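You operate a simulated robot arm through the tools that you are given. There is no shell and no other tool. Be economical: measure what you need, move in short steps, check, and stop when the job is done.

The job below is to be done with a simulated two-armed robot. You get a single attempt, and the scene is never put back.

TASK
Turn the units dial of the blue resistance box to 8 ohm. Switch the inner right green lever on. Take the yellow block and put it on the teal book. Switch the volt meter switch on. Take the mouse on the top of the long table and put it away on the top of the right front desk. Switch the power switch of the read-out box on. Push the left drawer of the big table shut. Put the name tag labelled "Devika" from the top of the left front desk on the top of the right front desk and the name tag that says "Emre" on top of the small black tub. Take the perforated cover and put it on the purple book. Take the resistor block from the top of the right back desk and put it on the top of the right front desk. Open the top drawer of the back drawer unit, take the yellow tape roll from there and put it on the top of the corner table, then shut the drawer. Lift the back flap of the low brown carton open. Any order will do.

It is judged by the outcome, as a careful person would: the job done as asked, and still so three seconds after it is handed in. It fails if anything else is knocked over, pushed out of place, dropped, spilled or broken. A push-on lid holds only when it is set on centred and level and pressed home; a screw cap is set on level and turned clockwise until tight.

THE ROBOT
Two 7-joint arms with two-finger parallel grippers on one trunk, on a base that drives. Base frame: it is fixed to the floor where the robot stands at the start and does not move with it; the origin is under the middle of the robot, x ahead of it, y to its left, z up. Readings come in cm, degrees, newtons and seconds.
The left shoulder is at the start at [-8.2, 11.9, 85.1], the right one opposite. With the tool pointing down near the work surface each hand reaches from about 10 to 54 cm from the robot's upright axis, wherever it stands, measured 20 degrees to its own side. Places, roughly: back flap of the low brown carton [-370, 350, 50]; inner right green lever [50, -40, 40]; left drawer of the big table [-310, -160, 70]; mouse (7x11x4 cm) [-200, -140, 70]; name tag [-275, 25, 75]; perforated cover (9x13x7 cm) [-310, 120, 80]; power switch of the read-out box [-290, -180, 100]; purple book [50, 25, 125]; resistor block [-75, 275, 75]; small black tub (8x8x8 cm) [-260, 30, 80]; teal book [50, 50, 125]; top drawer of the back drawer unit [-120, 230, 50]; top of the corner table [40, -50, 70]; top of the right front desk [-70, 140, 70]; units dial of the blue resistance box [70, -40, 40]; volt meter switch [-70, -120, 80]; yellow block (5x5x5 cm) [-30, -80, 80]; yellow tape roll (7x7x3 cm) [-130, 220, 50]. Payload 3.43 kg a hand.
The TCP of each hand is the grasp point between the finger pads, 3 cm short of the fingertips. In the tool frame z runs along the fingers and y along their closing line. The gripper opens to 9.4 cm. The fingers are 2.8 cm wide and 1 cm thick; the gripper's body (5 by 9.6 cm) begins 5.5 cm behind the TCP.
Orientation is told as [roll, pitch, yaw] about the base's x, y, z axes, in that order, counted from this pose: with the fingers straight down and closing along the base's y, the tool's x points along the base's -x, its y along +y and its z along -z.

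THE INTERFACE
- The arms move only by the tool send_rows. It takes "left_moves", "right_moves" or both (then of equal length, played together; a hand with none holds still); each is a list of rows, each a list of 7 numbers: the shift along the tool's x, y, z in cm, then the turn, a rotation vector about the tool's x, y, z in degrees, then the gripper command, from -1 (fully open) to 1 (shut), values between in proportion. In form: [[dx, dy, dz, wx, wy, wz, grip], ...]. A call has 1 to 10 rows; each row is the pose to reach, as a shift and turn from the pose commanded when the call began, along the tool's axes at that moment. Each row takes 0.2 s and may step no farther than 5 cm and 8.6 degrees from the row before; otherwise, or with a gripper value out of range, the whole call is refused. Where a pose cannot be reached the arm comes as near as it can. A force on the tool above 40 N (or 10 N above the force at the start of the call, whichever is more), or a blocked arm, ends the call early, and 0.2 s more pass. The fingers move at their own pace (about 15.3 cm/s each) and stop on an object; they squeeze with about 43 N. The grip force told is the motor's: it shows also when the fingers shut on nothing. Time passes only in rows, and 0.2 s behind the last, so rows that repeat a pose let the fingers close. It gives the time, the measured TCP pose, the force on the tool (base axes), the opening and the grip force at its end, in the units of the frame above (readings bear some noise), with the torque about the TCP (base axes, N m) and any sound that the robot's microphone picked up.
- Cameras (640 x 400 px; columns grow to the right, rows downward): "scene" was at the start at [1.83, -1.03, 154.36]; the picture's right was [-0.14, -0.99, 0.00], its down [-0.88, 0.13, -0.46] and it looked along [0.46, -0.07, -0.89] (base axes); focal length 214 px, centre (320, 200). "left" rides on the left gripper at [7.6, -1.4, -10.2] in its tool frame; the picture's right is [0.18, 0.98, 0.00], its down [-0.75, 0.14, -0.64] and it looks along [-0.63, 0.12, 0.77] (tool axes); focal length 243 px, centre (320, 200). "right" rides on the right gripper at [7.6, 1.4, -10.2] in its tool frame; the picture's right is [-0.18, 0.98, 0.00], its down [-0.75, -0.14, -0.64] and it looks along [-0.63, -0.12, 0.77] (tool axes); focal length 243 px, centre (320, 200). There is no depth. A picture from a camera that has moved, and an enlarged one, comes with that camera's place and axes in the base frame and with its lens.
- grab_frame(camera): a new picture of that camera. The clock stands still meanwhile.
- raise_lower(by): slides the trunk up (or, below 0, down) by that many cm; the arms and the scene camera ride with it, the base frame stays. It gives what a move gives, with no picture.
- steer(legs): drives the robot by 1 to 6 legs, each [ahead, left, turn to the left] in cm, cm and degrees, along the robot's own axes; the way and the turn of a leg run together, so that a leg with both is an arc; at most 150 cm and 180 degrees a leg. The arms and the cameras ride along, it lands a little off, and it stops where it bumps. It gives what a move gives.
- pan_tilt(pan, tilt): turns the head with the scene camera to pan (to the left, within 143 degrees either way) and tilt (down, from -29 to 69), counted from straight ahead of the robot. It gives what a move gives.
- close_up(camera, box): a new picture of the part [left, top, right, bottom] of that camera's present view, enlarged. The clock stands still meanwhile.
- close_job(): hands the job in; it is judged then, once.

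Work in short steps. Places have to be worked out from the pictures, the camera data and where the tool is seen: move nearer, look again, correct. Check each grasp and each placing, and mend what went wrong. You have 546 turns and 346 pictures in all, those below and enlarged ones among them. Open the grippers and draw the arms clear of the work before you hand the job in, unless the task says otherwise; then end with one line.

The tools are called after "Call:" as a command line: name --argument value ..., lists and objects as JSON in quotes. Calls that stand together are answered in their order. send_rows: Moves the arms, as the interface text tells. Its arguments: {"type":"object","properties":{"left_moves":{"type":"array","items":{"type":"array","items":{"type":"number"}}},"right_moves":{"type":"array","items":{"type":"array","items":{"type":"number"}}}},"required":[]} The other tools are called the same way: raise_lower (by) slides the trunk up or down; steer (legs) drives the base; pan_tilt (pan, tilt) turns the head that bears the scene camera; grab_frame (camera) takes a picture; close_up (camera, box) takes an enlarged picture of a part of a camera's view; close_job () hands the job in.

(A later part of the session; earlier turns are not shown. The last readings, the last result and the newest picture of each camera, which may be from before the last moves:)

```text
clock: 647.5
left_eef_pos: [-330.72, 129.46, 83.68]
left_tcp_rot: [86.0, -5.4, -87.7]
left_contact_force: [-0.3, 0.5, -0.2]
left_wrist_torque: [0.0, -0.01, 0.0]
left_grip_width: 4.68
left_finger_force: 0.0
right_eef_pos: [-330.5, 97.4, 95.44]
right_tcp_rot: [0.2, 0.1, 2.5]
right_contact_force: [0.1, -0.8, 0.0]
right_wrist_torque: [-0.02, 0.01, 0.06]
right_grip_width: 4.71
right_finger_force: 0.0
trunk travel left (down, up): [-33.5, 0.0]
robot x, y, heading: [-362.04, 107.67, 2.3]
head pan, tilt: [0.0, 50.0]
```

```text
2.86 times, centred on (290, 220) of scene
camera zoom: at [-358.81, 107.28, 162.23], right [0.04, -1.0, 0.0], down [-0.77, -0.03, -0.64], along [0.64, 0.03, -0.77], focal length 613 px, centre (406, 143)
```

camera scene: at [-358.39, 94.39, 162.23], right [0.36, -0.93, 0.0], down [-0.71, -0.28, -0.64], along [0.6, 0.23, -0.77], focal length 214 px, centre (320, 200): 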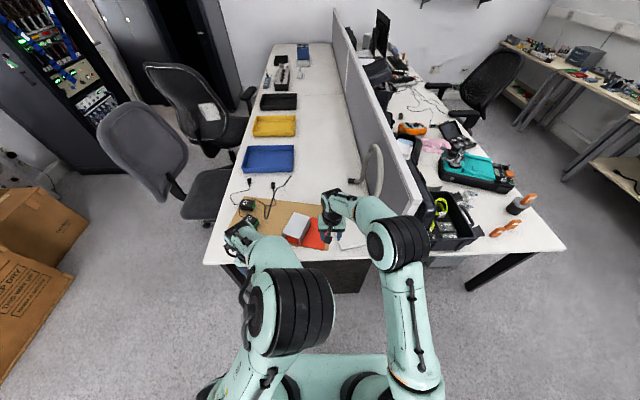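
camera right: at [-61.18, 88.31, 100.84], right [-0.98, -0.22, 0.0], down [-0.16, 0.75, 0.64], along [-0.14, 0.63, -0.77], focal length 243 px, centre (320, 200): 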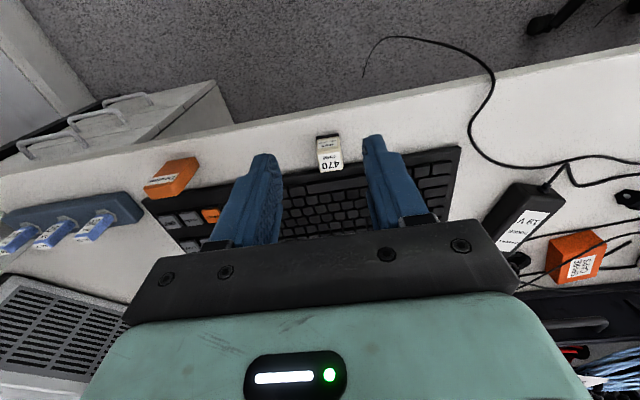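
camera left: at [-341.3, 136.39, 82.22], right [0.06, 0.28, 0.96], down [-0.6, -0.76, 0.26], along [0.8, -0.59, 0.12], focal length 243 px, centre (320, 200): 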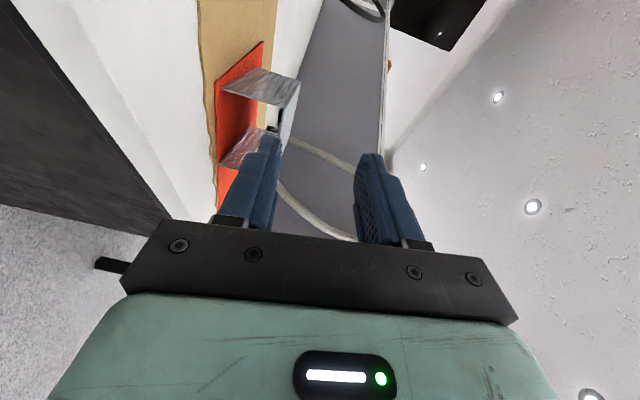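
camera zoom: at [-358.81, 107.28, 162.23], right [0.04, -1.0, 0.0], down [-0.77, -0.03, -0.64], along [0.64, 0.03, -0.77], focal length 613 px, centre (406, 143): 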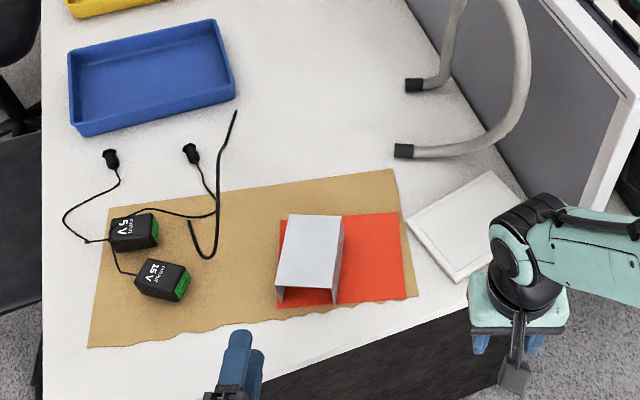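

Call:
send_rows --left_moves '[[-2, -1.6, 0, 0, 0, 0, 0], [-4.2, -3, 0.5, 0, 0, 0, 0], [-4.4, -3, 2.5, 0, 4, 0, 0]]'

Call:
grab_frame --camera "left"

Call:
close_up --camera "scene" --box '[200, 170, 380, 310]'

```text
clock: 648.3
left_eef_pos: [-326.91, 125.77, 82.75]
left_tcp_rot: [85.2, -5.3, -83.8]
left_contact_force: [0.0, -0.5, -0.2]
left_wrist_torque: [0.0, -0.05, 0.03]
left_grip_width: 4.71
left_finger_force: 0.1
left hand out of reach, approached as far as the arm can: row 1, 2, 3
right_eef_pos: [-330.4, 97.26, 95.41]
right_tcp_rot: [0.1, 0.1, 2.5]
right_contact_force: [-1.2, -0.2, -0.2]
right_wrist_torque: [-0.01, 0.0, 0.01]
right_grip_width: 4.71
right_finger_force: 0.1
trunk travel left (down, up): [-33.5, 0.0]
robot x, y, heading: [-361.46, 107.06, 2.5]
head pan, tilt: [0.0, 50.0]
```

```text
101 pictures are left
camera left: at [-337.97, 132.13, 81.45], right [0.05, 0.28, 0.96], down [-0.54, -0.8, 0.26], along [0.84, -0.54, 0.11], focal length 243 px, centre (320, 200)
```

left: 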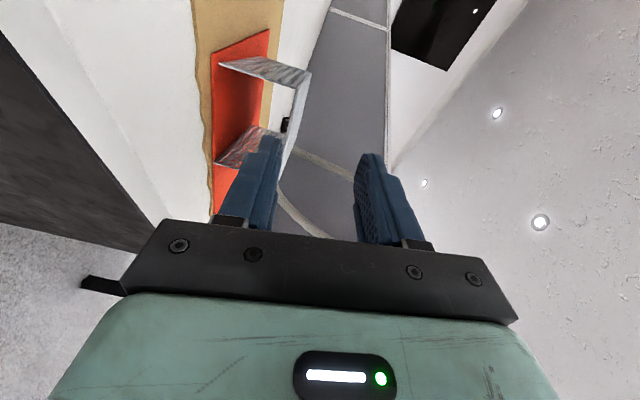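

```text
2.86 times, centred on (290, 240) of scene
camera zoom: at [-358.7, 107.22, 162.24], right [0.04, -1.0, 0.0], down [-0.77, -0.03, -0.64], along [0.64, 0.03, -0.77], focal length 613 px, centre (406, 86)
```

zoom: 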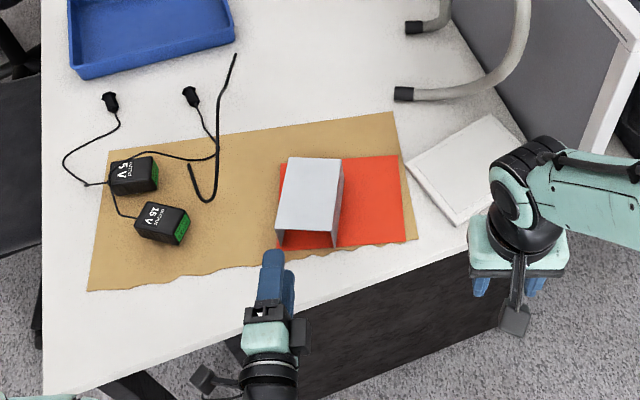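

Arm is folded too tightly; back the base 14 cm and re-extend, aligning with the cover axis.

Call:
steer --legs '[[-14, 0, 0]]'

Call:
send_rows --left_moves '[[-1, -1, 2, 0, -2.4, 0, 0], [-2.2, -2.2, 5, 0, -4.8, 0, 0], [-2.9, -2.2, 9, 0, -4.8, 0, 0]]'

Call:
grab_frame --camera "left"

Call:
close_up --camera "scene" --box '[220, 150, 400, 290]'

```text
clock: 649.7
left_eef_pos: [-340.47, 125.17, 82.81]
left_tcp_rot: [85.3, -5.3, -83.9]
left_contact_force: [-0.3, -0.2, -0.1]
left_wrist_torque: [0.02, 0.01, -0.02]
left_grip_width: 4.69
left_finger_force: 0.0
right_eef_pos: [-344.07, 96.77, 95.56]
right_tcp_rot: [0.0, 0.0, 2.5]
right_contact_force: [-0.9, 0.6, 0.8]
right_wrist_torque: [0.01, -0.01, -0.02]
right_grip_width: 4.7
right_finger_force: 0.1
trunk travel left (down, up): [-33.5, 0.0]
robot x, y, heading: [-375.69, 106.61, 2.3]
head pan, tilt: [0.0, 50.0]
```

```text
clock: 650.5
left_eef_pos: [-331.34, 123.07, 80.07]
left_tcp_rot: [85.7, -5.7, -88.6]
left_contact_force: [-1.4, -0.1, 0.3]
left_wrist_torque: [0.0, 0.03, 0.0]
left_grip_width: 4.7
left_finger_force: 0.1
right_eef_pos: [-344.12, 96.78, 95.47]
right_tcp_rot: [0.0, 0.2, 2.6]
right_contact_force: [0.3, -0.3, -0.3]
right_wrist_torque: [0.03, 0.06, 0.02]
right_grip_width: 4.66
right_finger_force: 0.0
trunk travel left (down, up): [-33.5, 0.0]
robot x, y, heading: [-375.6, 106.87, 2.2]
head pan, tilt: [0.0, 50.0]
```

```text
99 pictures are left
camera left: at [-341.83, 130.32, 78.69], right [0.07, 0.28, 0.96], down [-0.61, -0.75, 0.26], along [0.79, -0.6, 0.12], focal length 243 px, centre (320, 200)
```

left: 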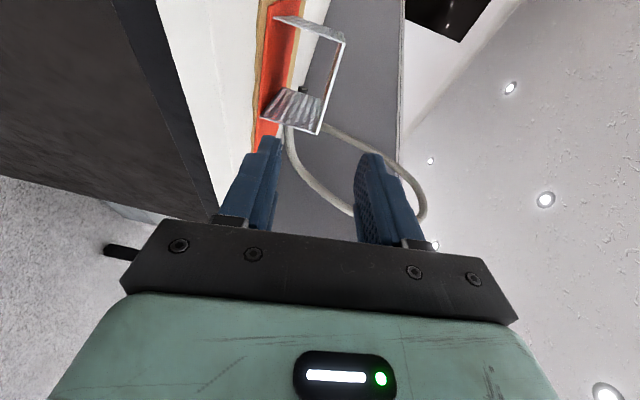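

```text
2.86 times, centred on (310, 220) of scene
camera zoom: at [-372.44, 106.67, 162.23], right [0.04, -1.0, 0.0], down [-0.77, -0.03, -0.64], along [0.64, 0.03, -0.77], focal length 613 px, centre (349, 143)
```

zoom: 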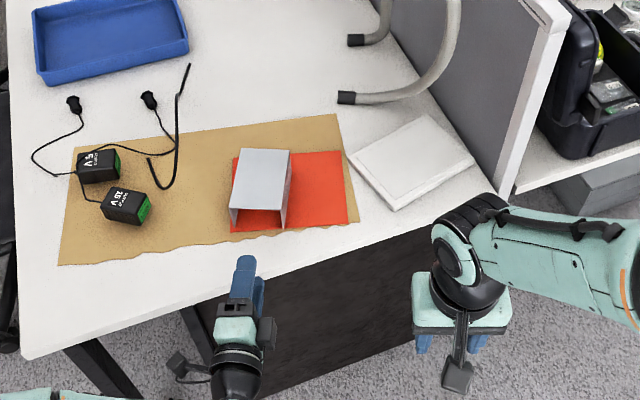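

The top plate lies between the fingers' levels. Advance ~14 cm so one finger goes under the plate.

Call:
send_rows --left_moves '[[0.6, 0.1, 4.5, 0, 0, 0, 0], [1.3, 0.3, 9, 0, 0, 0, 0]]'

Call:
grab_frame --camera "left"

Call:
close_up --camera "scene" --box '[220, 150, 400, 290]'

```text
clock: 651.1
left_eef_pos: [-323.28, 125.62, 80.43]
left_tcp_rot: [85.7, -5.7, -88.7]
left_contact_force: [0.4, 0.3, -0.8]
left_wrist_torque: [0.05, -0.01, -0.04]
left_grip_width: 4.71
left_finger_force: 0.1
left hand out of reach, approached as far as the arm can: row 1, 2
right_eef_pos: [-344.13, 96.71, 95.5]
right_tcp_rot: [0.0, 0.0, 2.5]
right_contact_force: [0.3, 0.3, 0.1]
right_wrist_torque: [0.01, 0.06, 0.01]
right_grip_width: 4.68
right_finger_force: 0.1
trunk travel left (down, up): [-33.5, 0.0]
robot x, y, heading: [-375.74, 106.76, 2.4]
head pan, tilt: [0.0, 50.0]
```

```text
97 pictures are left
camera left: at [-333.77, 132.92, 79.17], right [0.07, 0.28, 0.96], down [-0.61, -0.74, 0.26], along [0.79, -0.6, 0.12], focal length 243 px, centre (320, 200)
```

left: 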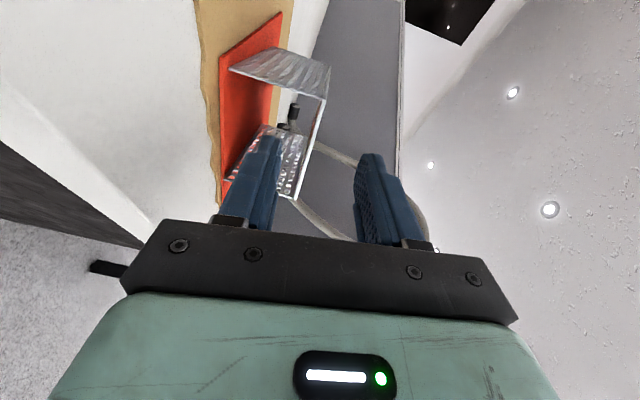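

```text
2.86 times, centred on (310, 220) of scene
camera zoom: at [-372.48, 106.7, 162.23], right [0.04, -1.0, 0.0], down [-0.77, -0.03, -0.64], along [0.64, 0.03, -0.77], focal length 613 px, centre (349, 143)
```

zoom: 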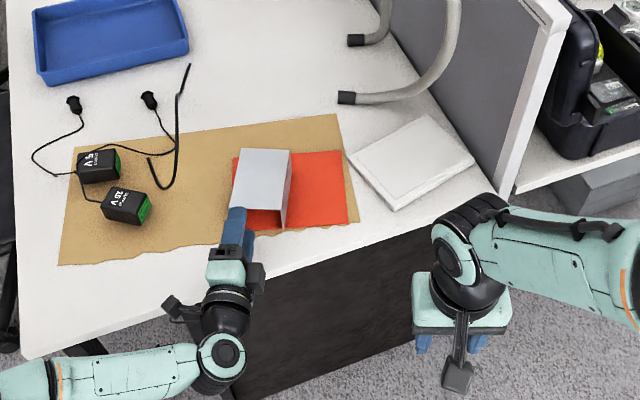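

Arm is at a joint limit there; return to the previous arm pose and advance with the base instead.

Call:
send_rows --left_moves '[[-0.5, 0, -4, 0, 0, 0, 0], [-2.3, -0.5, -8, 0, 0, 0, 0]]'

Call:
steer --legs '[[9, 0, 0]]'

Call:
grab_frame --camera "left"

Call:
close_up --camera "scene" --box '[220, 170, 400, 310]'

```text
clock: 651.7
left_eef_pos: [-331.06, 123.37, 80.85]
left_tcp_rot: [85.8, -5.6, -88.7]
left_contact_force: [-0.9, 0.3, -0.5]
left_wrist_torque: [-0.02, 0.03, -0.04]
left_grip_width: 4.7
left_finger_force: 0.2
right_eef_pos: [-344.18, 96.78, 95.35]
right_tcp_rot: [0.1, -0.1, 2.5]
right_contact_force: [0.2, 0.4, 0.2]
right_wrist_torque: [-0.04, -0.01, -0.01]
right_grip_width: 4.7
right_finger_force: 0.2
trunk travel left (down, up): [-33.5, 0.0]
robot x, y, heading: [-375.84, 106.99, 2.6]
head pan, tilt: [0.0, 50.0]
```

```text
clock: 652.8
left_eef_pos: [-322.29, 123.72, 80.91]
left_tcp_rot: [85.7, -5.7, -88.6]
left_contact_force: [-0.1, 0.5, -0.7]
left_wrist_torque: [-0.02, -0.01, -0.02]
left_grip_width: 4.7
left_finger_force: 0.1
right_eef_pos: [-335.23, 97.19, 95.29]
right_tcp_rot: [0.2, 0.0, 2.6]
right_contact_force: [0.1, -0.1, -0.6]
right_wrist_torque: [0.01, -0.01, 0.01]
right_grip_width: 4.69
right_finger_force: 0.1
trunk travel left (down, up): [-33.5, 0.0]
robot x, y, heading: [-366.74, 106.69, 2.9]
head pan, tilt: [0.0, 50.0]
```

```text
95 pictures are left
camera left: at [-332.7, 130.95, 79.37], right [0.07, 0.28, 0.96], down [-0.61, -0.75, 0.26], along [0.79, -0.6, 0.12], focal length 243 px, centre (320, 200)
```

left: 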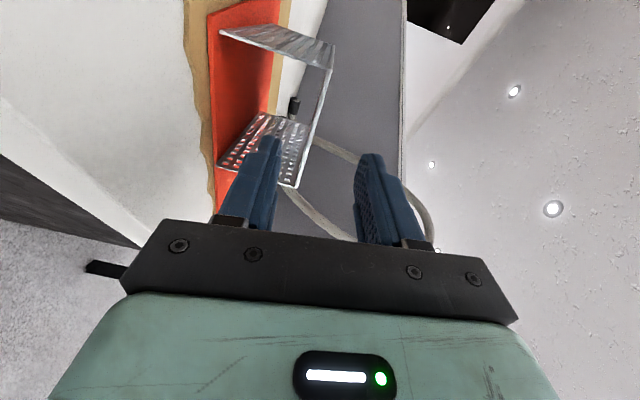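

```text
2.86 times, centred on (310, 240) of scene
camera zoom: at [-363.58, 107.08, 162.2], right [0.04, -1.0, 0.0], down [-0.77, -0.03, -0.64], along [0.64, 0.03, -0.77], focal length 613 px, centre (349, 86)
```

zoom: 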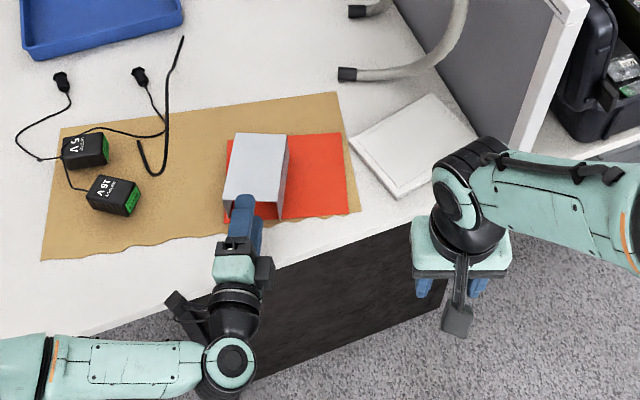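

Aligned. Advance the last 5 cm with the base and lower 0.7.

Call:
steer --legs '[[5, 0, 0]]'

Call:
send_rows --left_moves '[[0, -0.4, 0, 0, 0, 0, 0], [0, -0.7, 0, 0, 0, 0, 0]]'

Call:
grab_frame --camera "left"

Call:
close_up --camera "scene" --box '[220, 170, 400, 310]'

```text
clock: 653.7
left_eef_pos: [-317.48, 124.07, 80.78]
left_tcp_rot: [85.7, -5.7, -88.5]
left_contact_force: [0.1, -0.1, 0.0]
left_wrist_torque: [-0.02, -0.02, 0.02]
left_grip_width: 4.71
left_finger_force: 0.0
right_eef_pos: [-330.59, 97.49, 95.4]
right_tcp_rot: [0.1, 0.1, 2.6]
right_contact_force: [0.9, 0.6, 0.7]
right_wrist_torque: [-0.02, -0.04, 0.01]
right_grip_width: 4.7
right_finger_force: 0.1
trunk travel left (down, up): [-33.5, 0.0]
robot x, y, heading: [-361.5, 107.38, 2.6]
head pan, tilt: [0.0, 50.0]
```

```text
clock: 654.3
left_eef_pos: [-317.38, 123.93, 80.04]
left_tcp_rot: [85.7, -5.7, -88.5]
left_contact_force: [-0.2, 0.3, -0.6]
left_wrist_torque: [0.0, -0.02, 0.02]
left_grip_width: 4.72
left_finger_force: 0.0
right_eef_pos: [-330.44, 97.47, 95.35]
right_tcp_rot: [0.1, 0.1, 2.7]
right_contact_force: [-0.6, -0.7, 0.6]
right_wrist_torque: [-0.01, -0.01, 0.01]
right_grip_width: 4.7
right_finger_force: 0.1
trunk travel left (down, up): [-33.5, 0.0]
robot x, y, heading: [-362.13, 107.57, 2.6]
head pan, tilt: [0.0, 50.0]
```

```text
93 pictures are left
camera left: at [-327.87, 131.12, 78.68], right [0.07, 0.28, 0.96], down [-0.61, -0.75, 0.26], along [0.79, -0.6, 0.12], focal length 243 px, centre (320, 200)
```

left: 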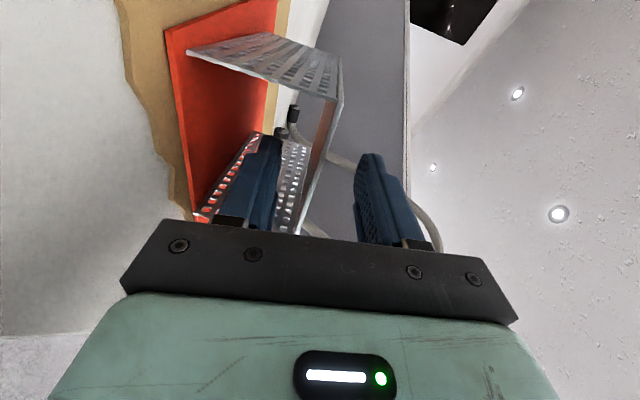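

```text
2.86 times, centred on (310, 240) of scene
camera zoom: at [-358.69, 107.3, 162.23], right [0.05, -1.0, 0.0], down [-0.77, -0.03, -0.64], along [0.64, 0.03, -0.77], focal length 613 px, centre (349, 86)
```

zoom: 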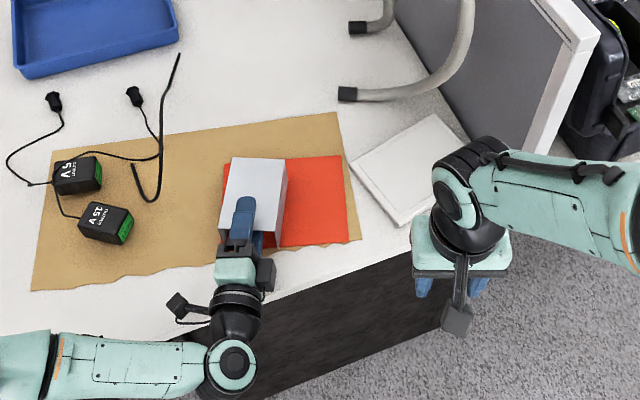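

Lower finger is inside, upper above. Close and lift slowly.

Call:
send_rows --left_moves '[[0, 0, 0, 0, 0, 0, 0.4], [0, 0, 0, 0, 0, 0, 1], [0, 0, 0, 0, 0, 0, 1], [0, 0, 0, 0, 0, 0, 1]]'

Call:
send_rows --left_moves '[[0, 1, 0, 0, 0, 0, 1], [0, 3, 0, 0, 0, 0, 1], [0, 6, 0, 0, 0, 0, 1]]'

Call:
grab_frame --camera "left"

Call:
close_up --camera "scene" --box '[220, 170, 400, 310]'

```text
clock: 655.3
left_eef_pos: [-317.48, 123.94, 80.08]
left_tcp_rot: [85.7, -5.7, -88.6]
left_contact_force: [0.8, -0.6, 1.6]
left_wrist_torque: [0.07, -0.24, -0.02]
left_grip_width: 0.71
left_finger_force: 41.3
right_eef_pos: [-330.43, 97.34, 95.57]
right_tcp_rot: [0.1, 0.2, 2.6]
right_contact_force: [0.3, -0.8, 0.6]
right_wrist_torque: [0.0, 0.02, 0.0]
right_grip_width: 4.72
right_finger_force: 0.0
trunk travel left (down, up): [-33.5, 0.0]
robot x, y, heading: [-361.57, 107.24, 2.5]
head pan, tilt: [0.0, 50.0]
```

```text
clock: 656.1
left_eef_pos: [-316.94, 124.58, 86.16]
left_tcp_rot: [85.6, -5.5, -88.4]
left_contact_force: [0.0, -0.1, -0.9]
left_wrist_torque: [0.02, 0.07, -0.01]
left_grip_width: 0.68
left_finger_force: 41.2
right_eef_pos: [-330.33, 97.44, 95.4]
right_tcp_rot: [0.0, 0.1, 2.6]
right_contact_force: [-0.3, -1.0, 0.3]
right_wrist_torque: [0.0, 0.0, 0.01]
right_grip_width: 4.71
right_finger_force: 0.0
trunk travel left (down, up): [-33.5, 0.0]
robot x, y, heading: [-361.81, 107.21, 2.7]
head pan, tilt: [0.0, 50.0]
```

```text
91 pictures are left
camera left: at [-327.43, 131.69, 84.7], right [0.07, 0.28, 0.96], down [-0.61, -0.75, 0.26], along [0.79, -0.6, 0.12], focal length 243 px, centre (320, 200)
```

left: 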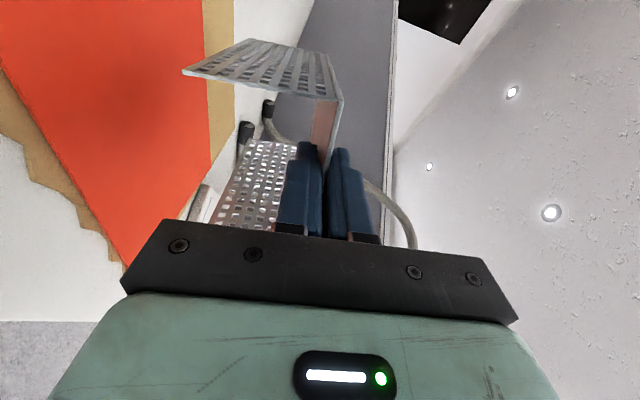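

```text
2.86 times, centred on (310, 240) of scene
camera zoom: at [-358.71, 107.3, 162.23], right [0.05, -1.0, 0.0], down [-0.77, -0.03, -0.64], along [0.64, 0.03, -0.77], focal length 613 px, centre (349, 86)
```

zoom: 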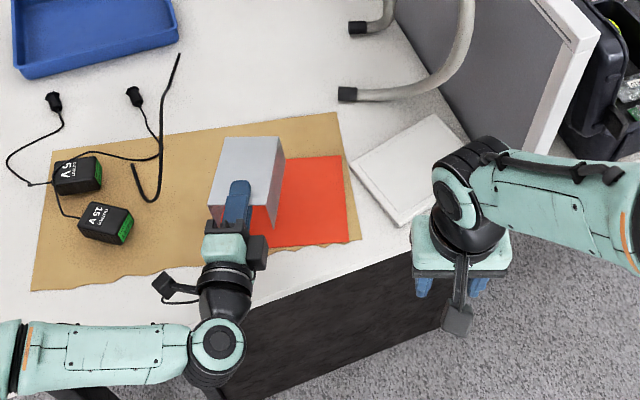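

Cover held level. Raise it, back out, and drive to the shelf.

Call:
send_rows --left_moves '[[0, 4, 0, 0, 0, 0, 1], [0, 8, 0, 0, 0, 0, 1], [0, 12, 0, 0, 0, 0, 1], [0, 16, 0, 0, 0, 0, 1], [0, 20, 0, 0, 0, 0, 1], [0, 24, 0, 0, 0, 0, 1]]'

Call:
steer --legs '[[-16, 0, 0], [0, 0, -70.5], [150, 0, 0], [52, 0, 0], [0, 0, 90]]'

Call:
grab_frame --camera "left"

```text
clock: 657.5
left_eef_pos: [-315.56, 126.79, 110.01]
left_tcp_rot: [85.8, -5.7, -88.5]
left_contact_force: [-0.2, 0.0, -1.8]
left_wrist_torque: [0.01, 0.08, 0.02]
left_grip_width: 0.69
left_finger_force: 40.9
right_eef_pos: [-330.45, 97.39, 95.53]
right_tcp_rot: [0.1, 0.1, 2.5]
right_contact_force: [0.0, -0.2, -0.5]
right_wrist_torque: [-0.02, 0.03, 0.0]
right_grip_width: 4.71
right_finger_force: 0.0
trunk travel left (down, up): [-33.5, 0.0]
robot x, y, heading: [-362.02, 107.26, 2.9]
head pan, tilt: [0.0, 50.0]
```

```text
clock: 675.5
left_eef_pos: [-264.67, -49.94, 109.95]
left_tcp_rot: [85.7, -5.7, -70.9]
left_contact_force: [-0.6, 0.6, -1.0]
left_wrist_torque: [-0.04, 0.04, -0.02]
left_grip_width: 0.67
left_finger_force: 40.7
right_eef_pos: [-270.09, -82.58, 95.51]
right_tcp_rot: [0.1, 0.0, 20.1]
right_contact_force: [-0.1, 0.4, 0.0]
right_wrist_torque: [0.0, -0.03, 0.0]
right_grip_width: 4.69
right_finger_force: 0.0
trunk travel left (down, up): [-33.5, 0.0]
robot x, y, heading: [-303.03, -82.57, 20.4]
head pan, tilt: [0.0, 50.0]
```

```text
89 pictures are left
camera left: at [-276.82, -46.29, 108.59], right [-0.02, 0.29, 0.96], down [-0.36, -0.9, 0.26], along [0.93, -0.33, 0.12], focal length 243 px, centre (320, 200)
```

left: 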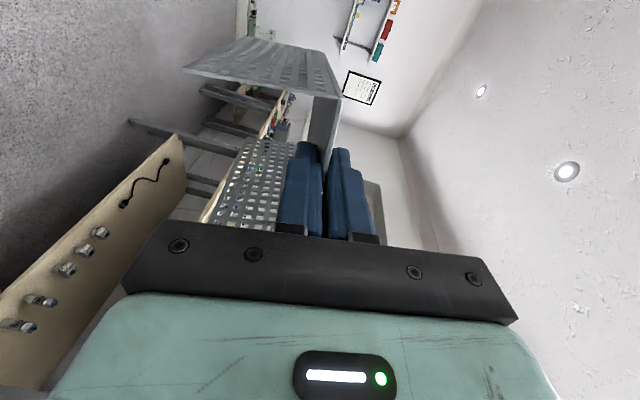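

Call:
steer --legs '[[0, 0, 2.8], [145, 0, 0], [140, 0, 0], [0, -43, 0]]'

Call:
pan_tilt --pan 0 --tilt 15

Call:
grab_frame --camera "scene"

```text
clock: 693.4
left_eef_pos: [9.22, 25.05, 109.98]
left_tcp_rot: [85.6, -5.6, -67.7]
left_contact_force: [0.5, 0.0, -2.2]
left_wrist_torque: [-0.04, 0.1, 0.02]
left_grip_width: 0.69
left_finger_force: 41.2
right_eef_pos: [5.63, -7.87, 95.5]
right_tcp_rot: [0.1, 0.1, 23.4]
right_contact_force: [-0.6, 0.2, -0.4]
right_wrist_torque: [0.03, -0.01, 0.02]
right_grip_width: 4.71
right_finger_force: 0.1
trunk travel left (down, up): [-33.5, 0.0]
robot x, y, heading: [-27.37, -9.92, 23.7]
head pan, tilt: [0.0, 50.0]
```

```text
clock: 694.4
left_eef_pos: [9.26, 25.05, 110.0]
left_tcp_rot: [85.7, -5.7, -67.7]
left_contact_force: [0.1, -0.1, -1.2]
left_wrist_torque: [-0.01, 0.07, -0.02]
left_grip_width: 0.68
left_finger_force: 41.6
right_eef_pos: [5.61, -7.77, 95.43]
right_tcp_rot: [0.2, 0.1, 23.4]
right_contact_force: [-0.8, -0.2, 0.1]
right_wrist_torque: [-0.01, -0.01, -0.02]
right_grip_width: 4.7
right_finger_force: 0.1
trunk travel left (down, up): [-33.5, 0.0]
robot x, y, heading: [-27.36, -9.88, 23.2]
head pan, tilt: [0.0, 15.0]
```

```text
88 pictures are left
camera scene: at [-22.86, -8.05, 167.6], right [0.4, -0.92, 0.0], down [-0.24, -0.1, -0.97], along [0.89, 0.38, -0.26], focal length 214 px, centre (320, 200)
```

scene: 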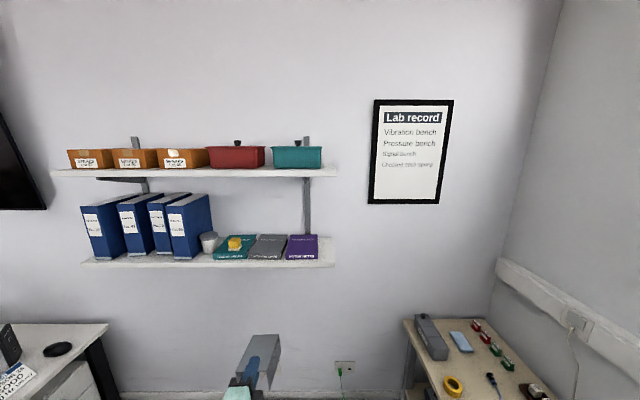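

Call:
close_up --camera "scene" --box '[60, 170, 350, 290]'

Call:
send_rows --left_moves '[[0, 4.5, 0, 0, 0, 0, 1], [0, 9, 0, 0, 0, 0, 1], [0, 13.5, 0, 0, 0, 0, 1], [0, 18, 0, 0, 0, 0, 1], [0, 22.5, 0, 0, 0, 0, 1], [0, 27, 0, 0, 0, 0, 1]]'

```text
2.21 times, centred on (205, 230) of scene
camera zoom: at [-22.86, -8.05, 167.6], right [0.4, -0.92, 0.0], down [-0.24, -0.1, -0.97], along [0.89, 0.38, -0.26], focal length 473 px, centre (574, 134)
```

zoom: 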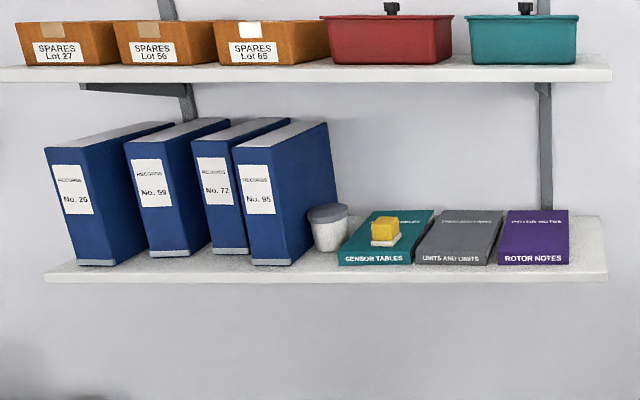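

```text
clock: 695.8
left_eef_pos: [10.01, 28.49, 136.56]
left_tcp_rot: [86.0, -5.9, -67.2]
left_contact_force: [-1.4, 2.8, -2.0]
left_wrist_torque: [0.01, 0.03, -0.18]
left_grip_width: 0.7
left_finger_force: 40.7
left hand out of reach, approached as far as the arm can: row 6
right_eef_pos: [5.68, -7.95, 95.43]
right_tcp_rot: [0.2, 0.1, 23.5]
right_contact_force: [0.8, -0.6, -0.4]
right_wrist_torque: [0.02, -0.02, 0.0]
right_grip_width: 4.69
right_finger_force: 0.0
trunk travel left (down, up): [-33.5, 0.0]
robot x, y, heading: [-27.18, -9.97, 23.1]
head pan, tilt: [0.0, 15.0]
```

Two binders (59, 72) were nudged ~3–4 cm back earlier by my elbow; I'll fix that after placing the cover. Now approach the purple book with the base.

Call:
steer --legs '[[0, -12, -1], [22, 0, 0]]'

Call:
grab_frame --camera "left"

Call:
grab_frame --camera "scene"

```text
clock: 698.8
left_eef_pos: [35.83, 24.99, 136.38]
left_tcp_rot: [86.1, -5.8, -68.7]
left_contact_force: [-0.2, -0.4, -2.5]
left_wrist_torque: [-0.01, 0.05, 0.0]
left_grip_width: 0.7
left_finger_force: 41.5
right_eef_pos: [30.65, -11.14, 95.39]
right_tcp_rot: [0.1, 0.0, 22.2]
right_contact_force: [0.6, 0.3, -0.5]
right_wrist_torque: [0.0, 0.01, 0.03]
right_grip_width: 4.71
right_finger_force: 0.1
trunk travel left (down, up): [-33.5, 0.0]
robot x, y, heading: [-2.22, -12.3, 22.5]
head pan, tilt: [0.0, 15.0]
```

```text
86 pictures are left
camera left: at [23.48, 28.29, 134.9], right [-0.04, 0.29, 0.96], down [-0.32, -0.91, 0.26], along [0.95, -0.3, 0.13], focal length 243 px, centre (320, 200)
```

left: 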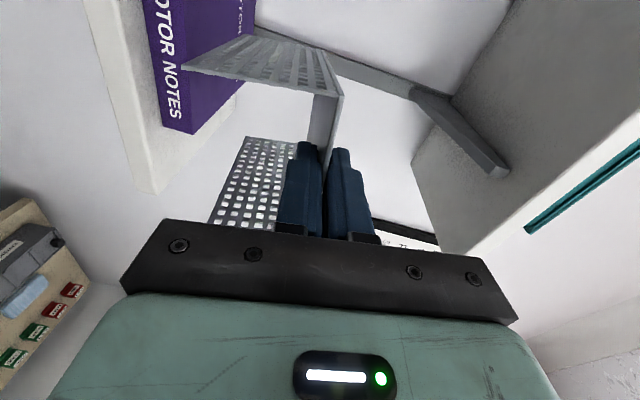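

```text
85 pictures are left
camera scene: at [2.25, -10.74, 167.58], right [0.38, -0.93, 0.0], down [-0.24, -0.1, -0.97], along [0.89, 0.37, -0.26], focal length 214 px, centre (320, 200)
```

scene: 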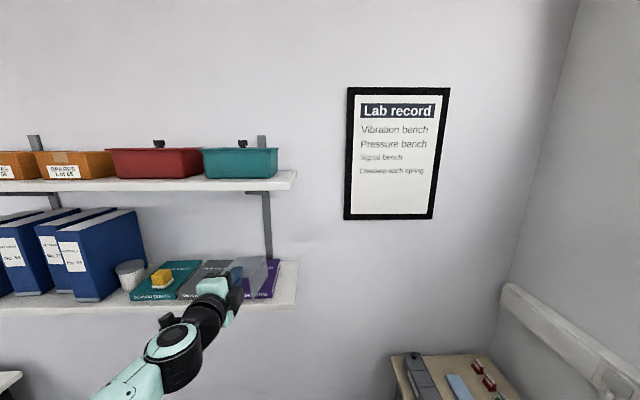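

Aligned with the purple book. Advance 13.4 cm and 0.9 left with the base.

Call:
steer --legs '[[13.4, 0.9, 0.6]]'

Call:
grab_frame --camera "left"

Call:
close_up --camera "scene" --box '[170, 220, 330, 340]'

```text
clock: 700.1
left_eef_pos: [47.28, 31.23, 136.42]
left_tcp_rot: [86.1, -5.9, -68.2]
left_contact_force: [-0.6, -0.3, -1.3]
left_wrist_torque: [-0.06, 0.06, -0.02]
left_grip_width: 0.71
left_finger_force: 40.6
right_eef_pos: [42.5, -4.89, 95.41]
right_tcp_rot: [0.1, 0.1, 22.8]
right_contact_force: [-1.2, 0.3, -0.1]
right_wrist_torque: [-0.01, -0.04, 0.02]
right_grip_width: 4.71
right_finger_force: 0.0
trunk travel left (down, up): [-33.5, 0.0]
robot x, y, heading: [9.72, -6.53, 22.9]
head pan, tilt: [0.0, 15.0]
```

```text
84 pictures are left
camera left: at [34.89, 34.35, 134.91], right [-0.04, 0.29, 0.96], down [-0.31, -0.91, 0.26], along [0.95, -0.29, 0.13], focal length 243 px, centre (320, 200)
```

left: 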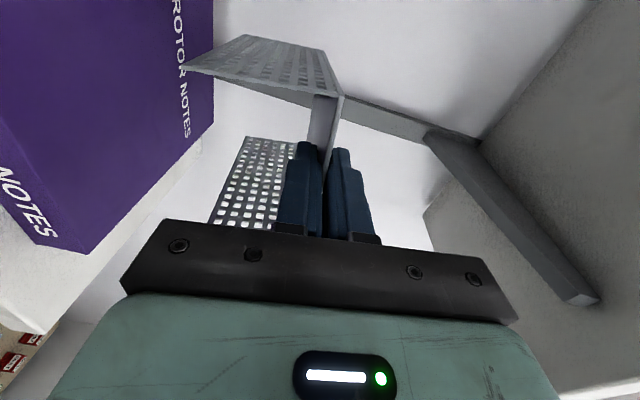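

```text
3.33 times, centred on (250, 280) of scene
camera zoom: at [14.01, -4.86, 167.58], right [0.39, -0.92, 0.0], down [-0.24, -0.1, -0.97], along [0.89, 0.37, -0.26], focal length 715 px, centre (553, -67)
```

zoom: 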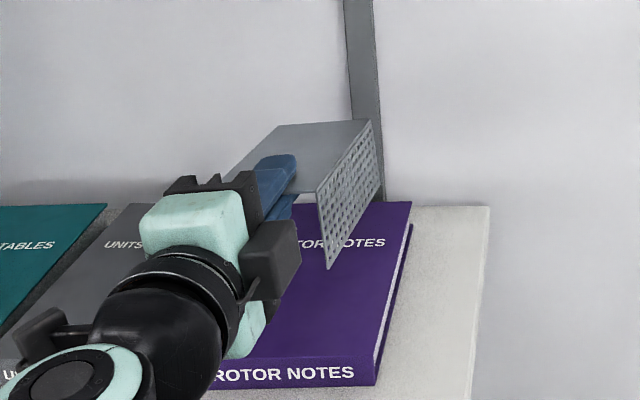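

Lower onto the book in steps.

Call:
send_rows --left_moves '[[0, -1.5, 0, 0, 0, 0, 1], [0, -3, 0, 0, 0, 0, 1], [0, -3.8, 0, 0, 0, 0, 1], [0, -4.2, 0, 0, 0, 0, 1]]'

Call:
close_up --camera "scene" --box '[170, 220, 330, 340]'

```text
clock: 701.1
left_eef_pos: [47.19, 30.68, 132.34]
left_tcp_rot: [86.2, -5.9, -68.1]
left_contact_force: [-0.7, 0.1, -0.2]
left_wrist_torque: [0.02, 0.02, 0.03]
left_grip_width: 0.68
left_finger_force: 41.4
right_eef_pos: [42.57, -5.02, 95.46]
right_tcp_rot: [0.1, 0.1, 22.8]
right_contact_force: [0.3, -0.9, -0.2]
right_wrist_torque: [0.03, 0.0, -0.01]
right_grip_width: 4.72
right_finger_force: 0.1
trunk travel left (down, up): [-33.5, 0.0]
robot x, y, heading: [9.55, -6.6, 22.8]
head pan, tilt: [0.0, 15.0]
```

```text
3.33 times, centred on (250, 280) of scene
camera zoom: at [14.07, -4.83, 167.6], right [0.39, -0.92, 0.0], down [-0.24, -0.1, -0.97], along [0.89, 0.37, -0.26], focal length 715 px, centre (553, -67)
```

zoom: 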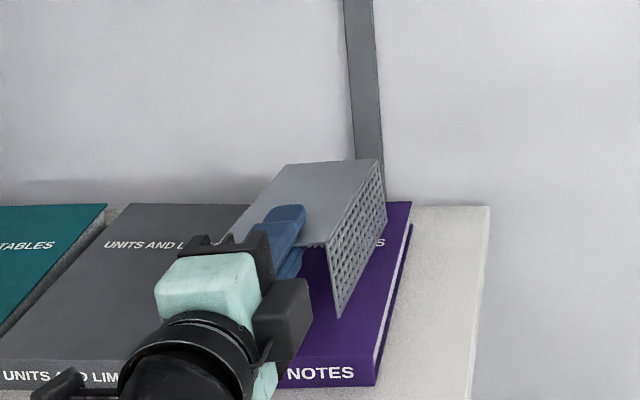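

Call:
send_rows --left_moves '[[0, -0.3, 0, 0, 0, 0, 1], [0, -0.6, 0, 0, 0, 0, 1], [0, -0.9, 0, 0, 0, 0, 1], [0, -1.2, 0, 0, 0, 0, 1]]'

```text
clock: 702.1
left_eef_pos: [47.12, 30.68, 131.17]
left_tcp_rot: [86.3, -5.9, -68.2]
left_contact_force: [1.8, 0.1, 6.5]
left_wrist_torque: [0.37, 0.03, -0.06]
left_grip_width: 0.7
left_finger_force: 40.8
right_eef_pos: [42.62, -4.99, 95.5]
right_tcp_rot: [0.1, 0.0, 22.8]
right_contact_force: [0.2, -0.3, -1.0]
right_wrist_torque: [0.0, -0.01, -0.01]
right_grip_width: 4.71
right_finger_force: 0.0
trunk travel left (down, up): [-33.5, 0.0]
robot x, y, heading: [9.82, -6.44, 23.1]
head pan, tilt: [0.0, 15.0]
```

Contact. Open, then withdraw straight back.

Call:
send_rows --left_moves '[[0, 0, 0, 0, 0, 0, 0.6], [0, 0, 0, 0, 0, 0, 0.2], [0, 0, 0, 0, 0, 0, 0.2], [0, 0, -3, 0, 0, 0, 0.2], [0, 0, -6.5, 0, 0, 0, 0.2], [0, 0, -10, 0, 0, 0, 0.2]]'

Call:
grab_frame --camera "left"

Call:
close_up --camera "scene" --box '[150, 200, 330, 335]'

```text
clock: 703.5
left_eef_pos: [37.64, 26.63, 131.56]
left_tcp_rot: [86.1, -5.9, -68.2]
left_contact_force: [-0.4, -0.2, 0.1]
left_wrist_torque: [0.0, 0.01, 0.02]
left_grip_width: 3.76
left_finger_force: 0.1
right_eef_pos: [42.53, -5.02, 95.44]
right_tcp_rot: [0.1, 0.0, 22.8]
right_contact_force: [0.9, 0.5, 0.2]
right_wrist_torque: [0.04, 0.0, 0.0]
right_grip_width: 4.7
right_finger_force: 0.1
trunk travel left (down, up): [-33.5, 0.0]
robot x, y, heading: [9.67, -6.58, 22.8]
head pan, tilt: [0.0, 15.0]
```

```text
81 pictures are left
camera left: at [25.33, 29.81, 130.18], right [-0.04, 0.29, 0.96], down [-0.32, -0.91, 0.26], along [0.95, -0.29, 0.13], focal length 243 px, centre (320, 200)
```

left: 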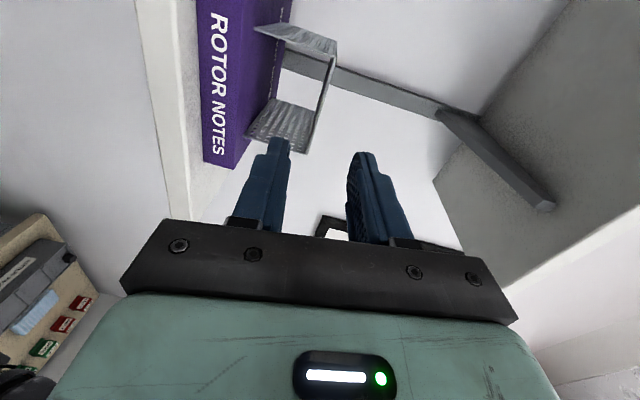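

```text
2.96 times, centred on (240, 268) of scene
camera zoom: at [13.98, -4.94, 167.6], right [0.39, -0.92, 0.0], down [-0.24, -0.1, -0.97], along [0.89, 0.37, -0.26], focal length 636 px, centre (557, 0)
```

zoom: 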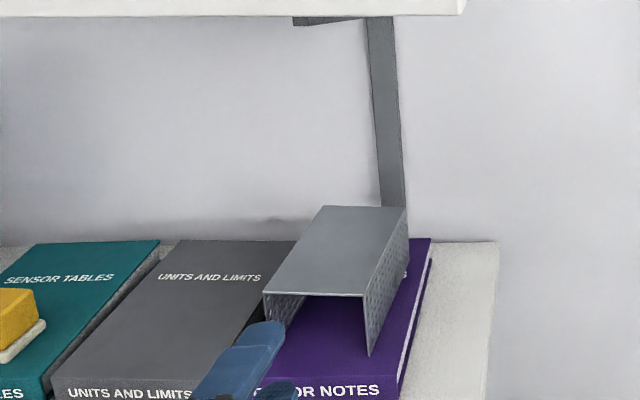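

Cover sits centred on the purple book. Now fix the two displaced binders: back off, unroll the left wrist, and face the binders.

Call:
steer --legs '[[-25, 0, 0], [0, 74, -0.6]]'

Call:
send_rows --left_moves '[[0, 0, 0, 0, 0, -8.5, 0], [0, 0, 0, 0, 0, -17, 0], [0, 0, 0, 0, 0, -25.5, 0], [0, 0, 0, 0, 0, -34, -0.3], [0, 0, 0, 0, 0, -42.5, -0.7], [0, 0, 0, 0, 0, -51, -0.7], [0, 0, 0, 0, 0, -59.5, -0.7], [0, 0, 0, 0, 0, -68, -0.7], [0, 0, 0, 0, 0, -76.5, -0.7], [0, 0, 0, 0, 0, -85, -0.7]]'

Call:
grab_frame --camera "left"

Call:
grab_frame --camera "scene"

```text
clock: 711.8
left_eef_pos: [-12.71, 85.04, 131.78]
left_tcp_rot: [86.1, -5.9, -68.7]
left_contact_force: [0.4, 0.0, 0.5]
left_wrist_torque: [-0.01, -0.02, 0.01]
left_grip_width: 3.78
left_finger_force: 0.1
right_eef_pos: [-8.11, 53.18, 95.41]
right_tcp_rot: [0.2, 0.1, 22.3]
right_contact_force: [-0.9, -0.5, -0.4]
right_wrist_torque: [0.0, 0.03, 0.01]
right_grip_width: 4.7
right_finger_force: 0.1
trunk travel left (down, up): [-33.5, 0.0]
robot x, y, heading: [-41.38, 51.67, 22.6]
head pan, tilt: [0.0, 15.0]
```

```text
clock: 714.0
left_eef_pos: [-12.7, 85.07, 131.68]
left_tcp_rot: [-15.7, -86.0, 36.6]
left_contact_force: [0.7, 0.5, 0.4]
left_wrist_torque: [-0.01, 0.0, -0.01]
left_grip_width: 7.99
left_finger_force: 0.0
right_eef_pos: [-8.01, 53.0, 95.37]
right_tcp_rot: [0.2, 0.1, 22.4]
right_contact_force: [0.5, -0.6, -0.1]
right_wrist_torque: [0.0, -0.02, 0.02]
right_grip_width: 4.7
right_finger_force: 0.1
trunk travel left (down, up): [-33.5, 0.0]
robot x, y, heading: [-40.88, 51.62, 22.3]
head pan, tilt: [0.0, 15.0]
```

```text
79 pictures are left
camera left: at [-22.08, 79.61, 124.8], right [-0.36, 0.91, -0.2], down [-0.61, -0.06, 0.79], along [0.71, 0.41, 0.58], focal length 243 px, centre (320, 200)
```

left: 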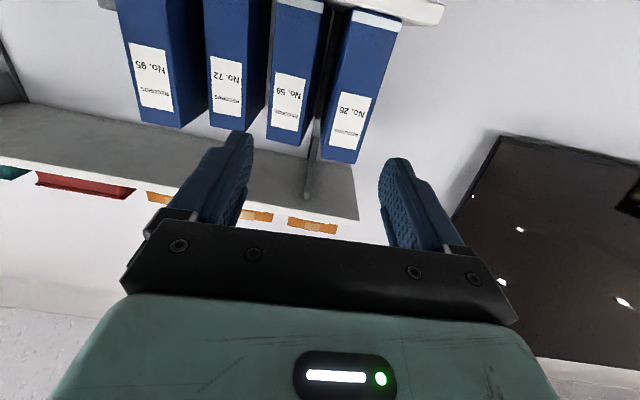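

```text
78 pictures are left
camera scene: at [-36.61, 53.5, 167.6], right [0.38, -0.93, 0.0], down [-0.24, -0.1, -0.97], along [0.89, 0.37, -0.26], focal length 214 px, centre (320, 200)
```

scene: 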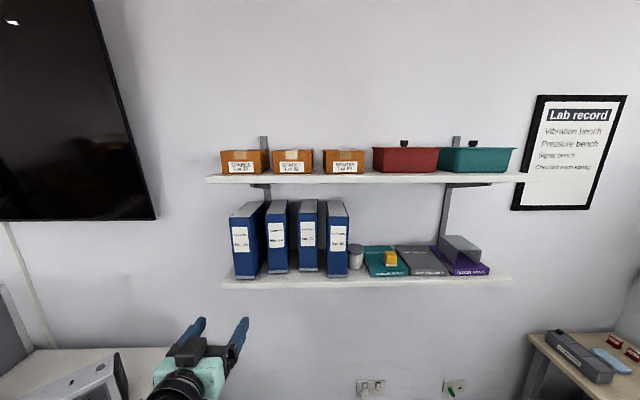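

Call:
close_up --camera "scene" --box '[210, 185, 370, 295]'

```text
3.64 times, centred on (290, 240) of scene
camera zoom: at [-36.61, 53.5, 167.6], right [0.38, -0.93, 0.0], down [-0.24, -0.1, -0.97], along [0.89, 0.37, -0.26], focal length 780 px, centre (429, 54)
```

zoom: 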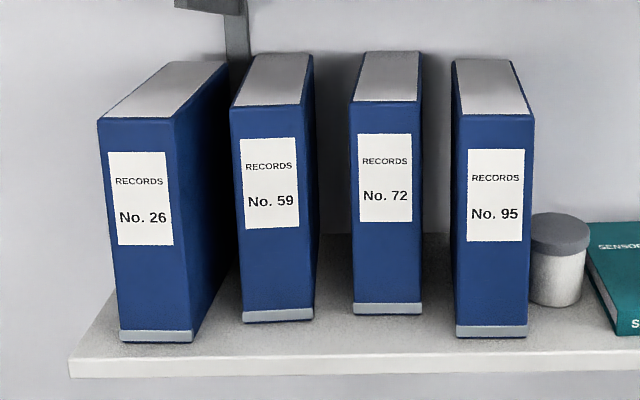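

Binders 59 and 72 are set back ~2.8 and ~4 cm relative to 26/95. Approach binder 59 with open fingers.

Call:
steer --legs '[[22, 0, 0]]'

Call:
send_rows --left_moves '[[-0.5, -2.5, 0, 0, 0, 0, -0.75], [-1, -4.8, 1, 0, 0, 0, -0.75]]'

Call:
grab_frame --camera "left"

Call:
close_up --camera "scene" --box '[150, 190, 350, 330]'

```text
clock: 715.7
left_eef_pos: [7.83, 93.15, 131.7]
left_tcp_rot: [-13.6, -85.9, 34.6]
left_contact_force: [-0.4, -0.4, -0.1]
left_wrist_torque: [0.01, -0.01, -0.02]
left_grip_width: 8.0
left_finger_force: 0.0
right_eef_pos: [12.38, 61.41, 95.48]
right_tcp_rot: [0.1, 0.2, 22.4]
right_contact_force: [0.7, -0.5, 0.7]
right_wrist_torque: [-0.02, -0.01, -0.02]
right_grip_width: 4.7
right_finger_force: 0.1
trunk travel left (down, up): [-33.5, 0.0]
robot x, y, heading: [-20.52, 60.28, 22.1]
head pan, tilt: [0.0, 15.0]
```

```text
clock: 716.3
left_eef_pos: [10.55, 89.21, 132.91]
left_tcp_rot: [-13.5, -86.1, 34.4]
left_contact_force: [0.6, 0.1, 0.3]
left_wrist_torque: [0.01, 0.02, -0.01]
left_grip_width: 8.24
left_finger_force: 0.1
right_eef_pos: [12.4, 61.45, 95.4]
right_tcp_rot: [0.1, 0.1, 22.3]
right_contact_force: [-0.2, 0.0, -0.2]
right_wrist_torque: [0.05, 0.0, 0.01]
right_grip_width: 4.73
right_finger_force: 0.1
trunk travel left (down, up): [-33.5, 0.0]
robot x, y, heading: [-20.42, 60.18, 22.4]
head pan, tilt: [0.0, 15.0]
```

```text
76 pictures are left
camera left: at [1.11, 83.85, 125.93], right [-0.36, 0.91, -0.2], down [-0.61, -0.07, 0.79], along [0.71, 0.41, 0.58], focal length 243 px, centre (320, 200)
```

left: 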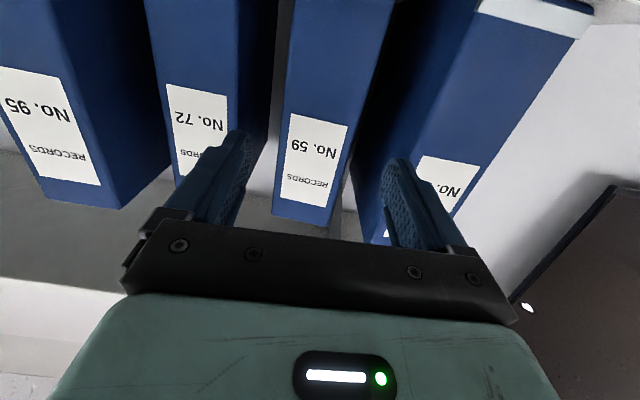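

```text
2.86 times, centred on (250, 260) of scene
camera zoom: at [-16.0, 61.86, 167.6], right [0.38, -0.93, 0.0], down [-0.24, -0.1, -0.97], along [0.89, 0.37, -0.26], focal length 613 px, centre (520, 29)
```

zoom: 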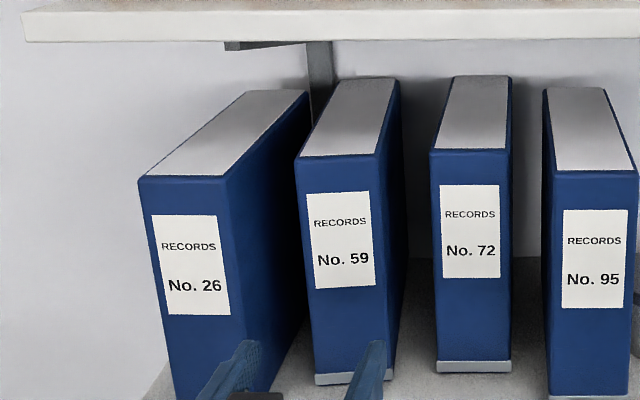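

Call:
send_rows --left_moves '[[-0.2, 0, 3, 0, 0, 0, -0.75], [-0.4, 0, 6, 0, 0, 0, -0.75]]'

Call:
grab_frame --camera "left"

Call:
close_up --camera "scene" --box '[150, 190, 350, 330]'

```text
clock: 716.9
left_eef_pos: [16.15, 91.45, 132.67]
left_tcp_rot: [-13.9, -86.0, 34.7]
left_contact_force: [0.4, -0.3, 1.0]
left_wrist_torque: [0.02, -0.02, -0.06]
left_grip_width: 8.22
left_finger_force: 0.2
right_eef_pos: [12.48, 61.49, 95.42]
right_tcp_rot: [0.1, 0.1, 22.4]
right_contact_force: [-0.8, -0.4, 0.6]
right_wrist_torque: [0.01, 0.01, 0.0]
right_grip_width: 4.72
right_finger_force: 0.0
trunk travel left (down, up): [-33.5, 0.0]
robot x, y, heading: [-20.13, 60.21, 22.4]
head pan, tilt: [0.0, 15.0]
```

```text
74 pictures are left
camera left: at [6.79, 86.19, 125.82], right [-0.36, 0.91, -0.2], down [-0.61, -0.07, 0.79], along [0.71, 0.41, 0.58], focal length 243 px, centre (320, 200)
```

left: 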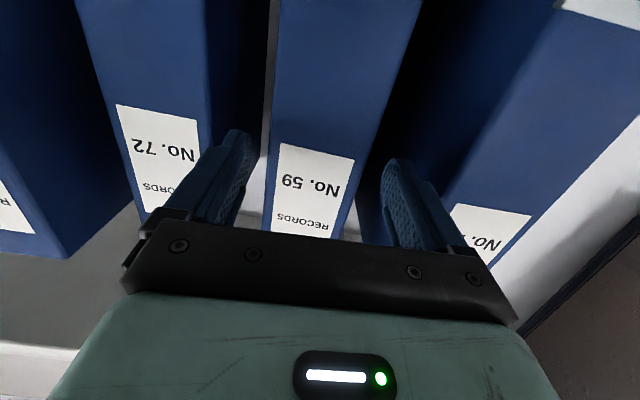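

```text
2.86 times, centred on (250, 260) of scene
camera zoom: at [-16.01, 61.95, 167.61], right [0.38, -0.93, 0.0], down [-0.24, -0.1, -0.97], along [0.89, 0.37, -0.26], focal length 613 px, centre (520, 29)
```

zoom: 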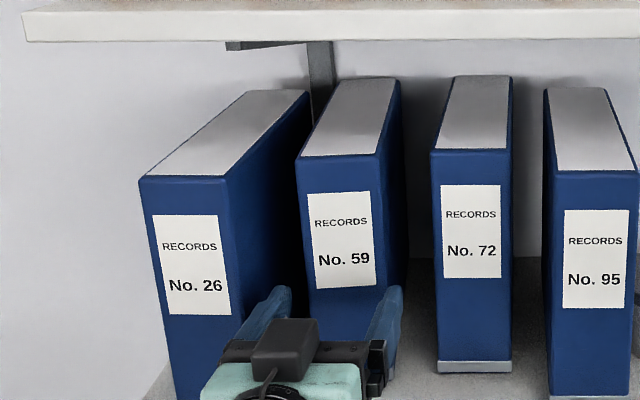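

Call:
send_rows --left_moves '[[-0.1, 0, 2, 0, 0, 0, -0.75], [-0.2, 0, 4, 0, 0, 0, -0.75], [-0.2, 0, 4, 0, 0, 0, 0.3], [-0.2, 0, 4, 0, 0, 0, 0.6]]'

Call:
grab_frame --camera "left"

```text
clock: 717.9
left_eef_pos: [19.75, 92.9, 132.54]
left_tcp_rot: [-13.7, -86.1, 34.6]
left_contact_force: [-1.2, 1.6, 0.3]
left_wrist_torque: [0.3, 0.07, 0.24]
left_grip_width: 7.05
left_finger_force: 43.2
right_eef_pos: [12.3, 61.51, 95.46]
right_tcp_rot: [0.1, 0.1, 22.3]
right_contact_force: [-0.8, -0.4, -0.5]
right_wrist_torque: [0.02, -0.01, 0.0]
right_grip_width: 4.69
right_finger_force: 0.0
trunk travel left (down, up): [-33.5, 0.0]
robot x, y, heading: [-20.39, 60.19, 22.2]
head pan, tilt: [0.0, 15.0]
```

```text
72 pictures are left
camera left: at [10.31, 87.57, 125.76], right [-0.36, 0.91, -0.2], down [-0.61, -0.07, 0.79], along [0.71, 0.41, 0.58], focal length 243 px, centre (320, 200)
```

left: 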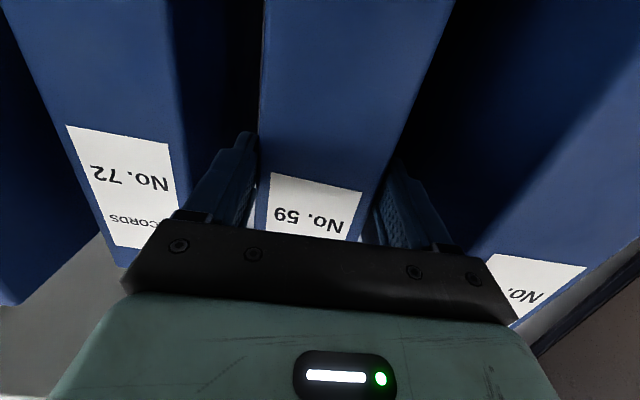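

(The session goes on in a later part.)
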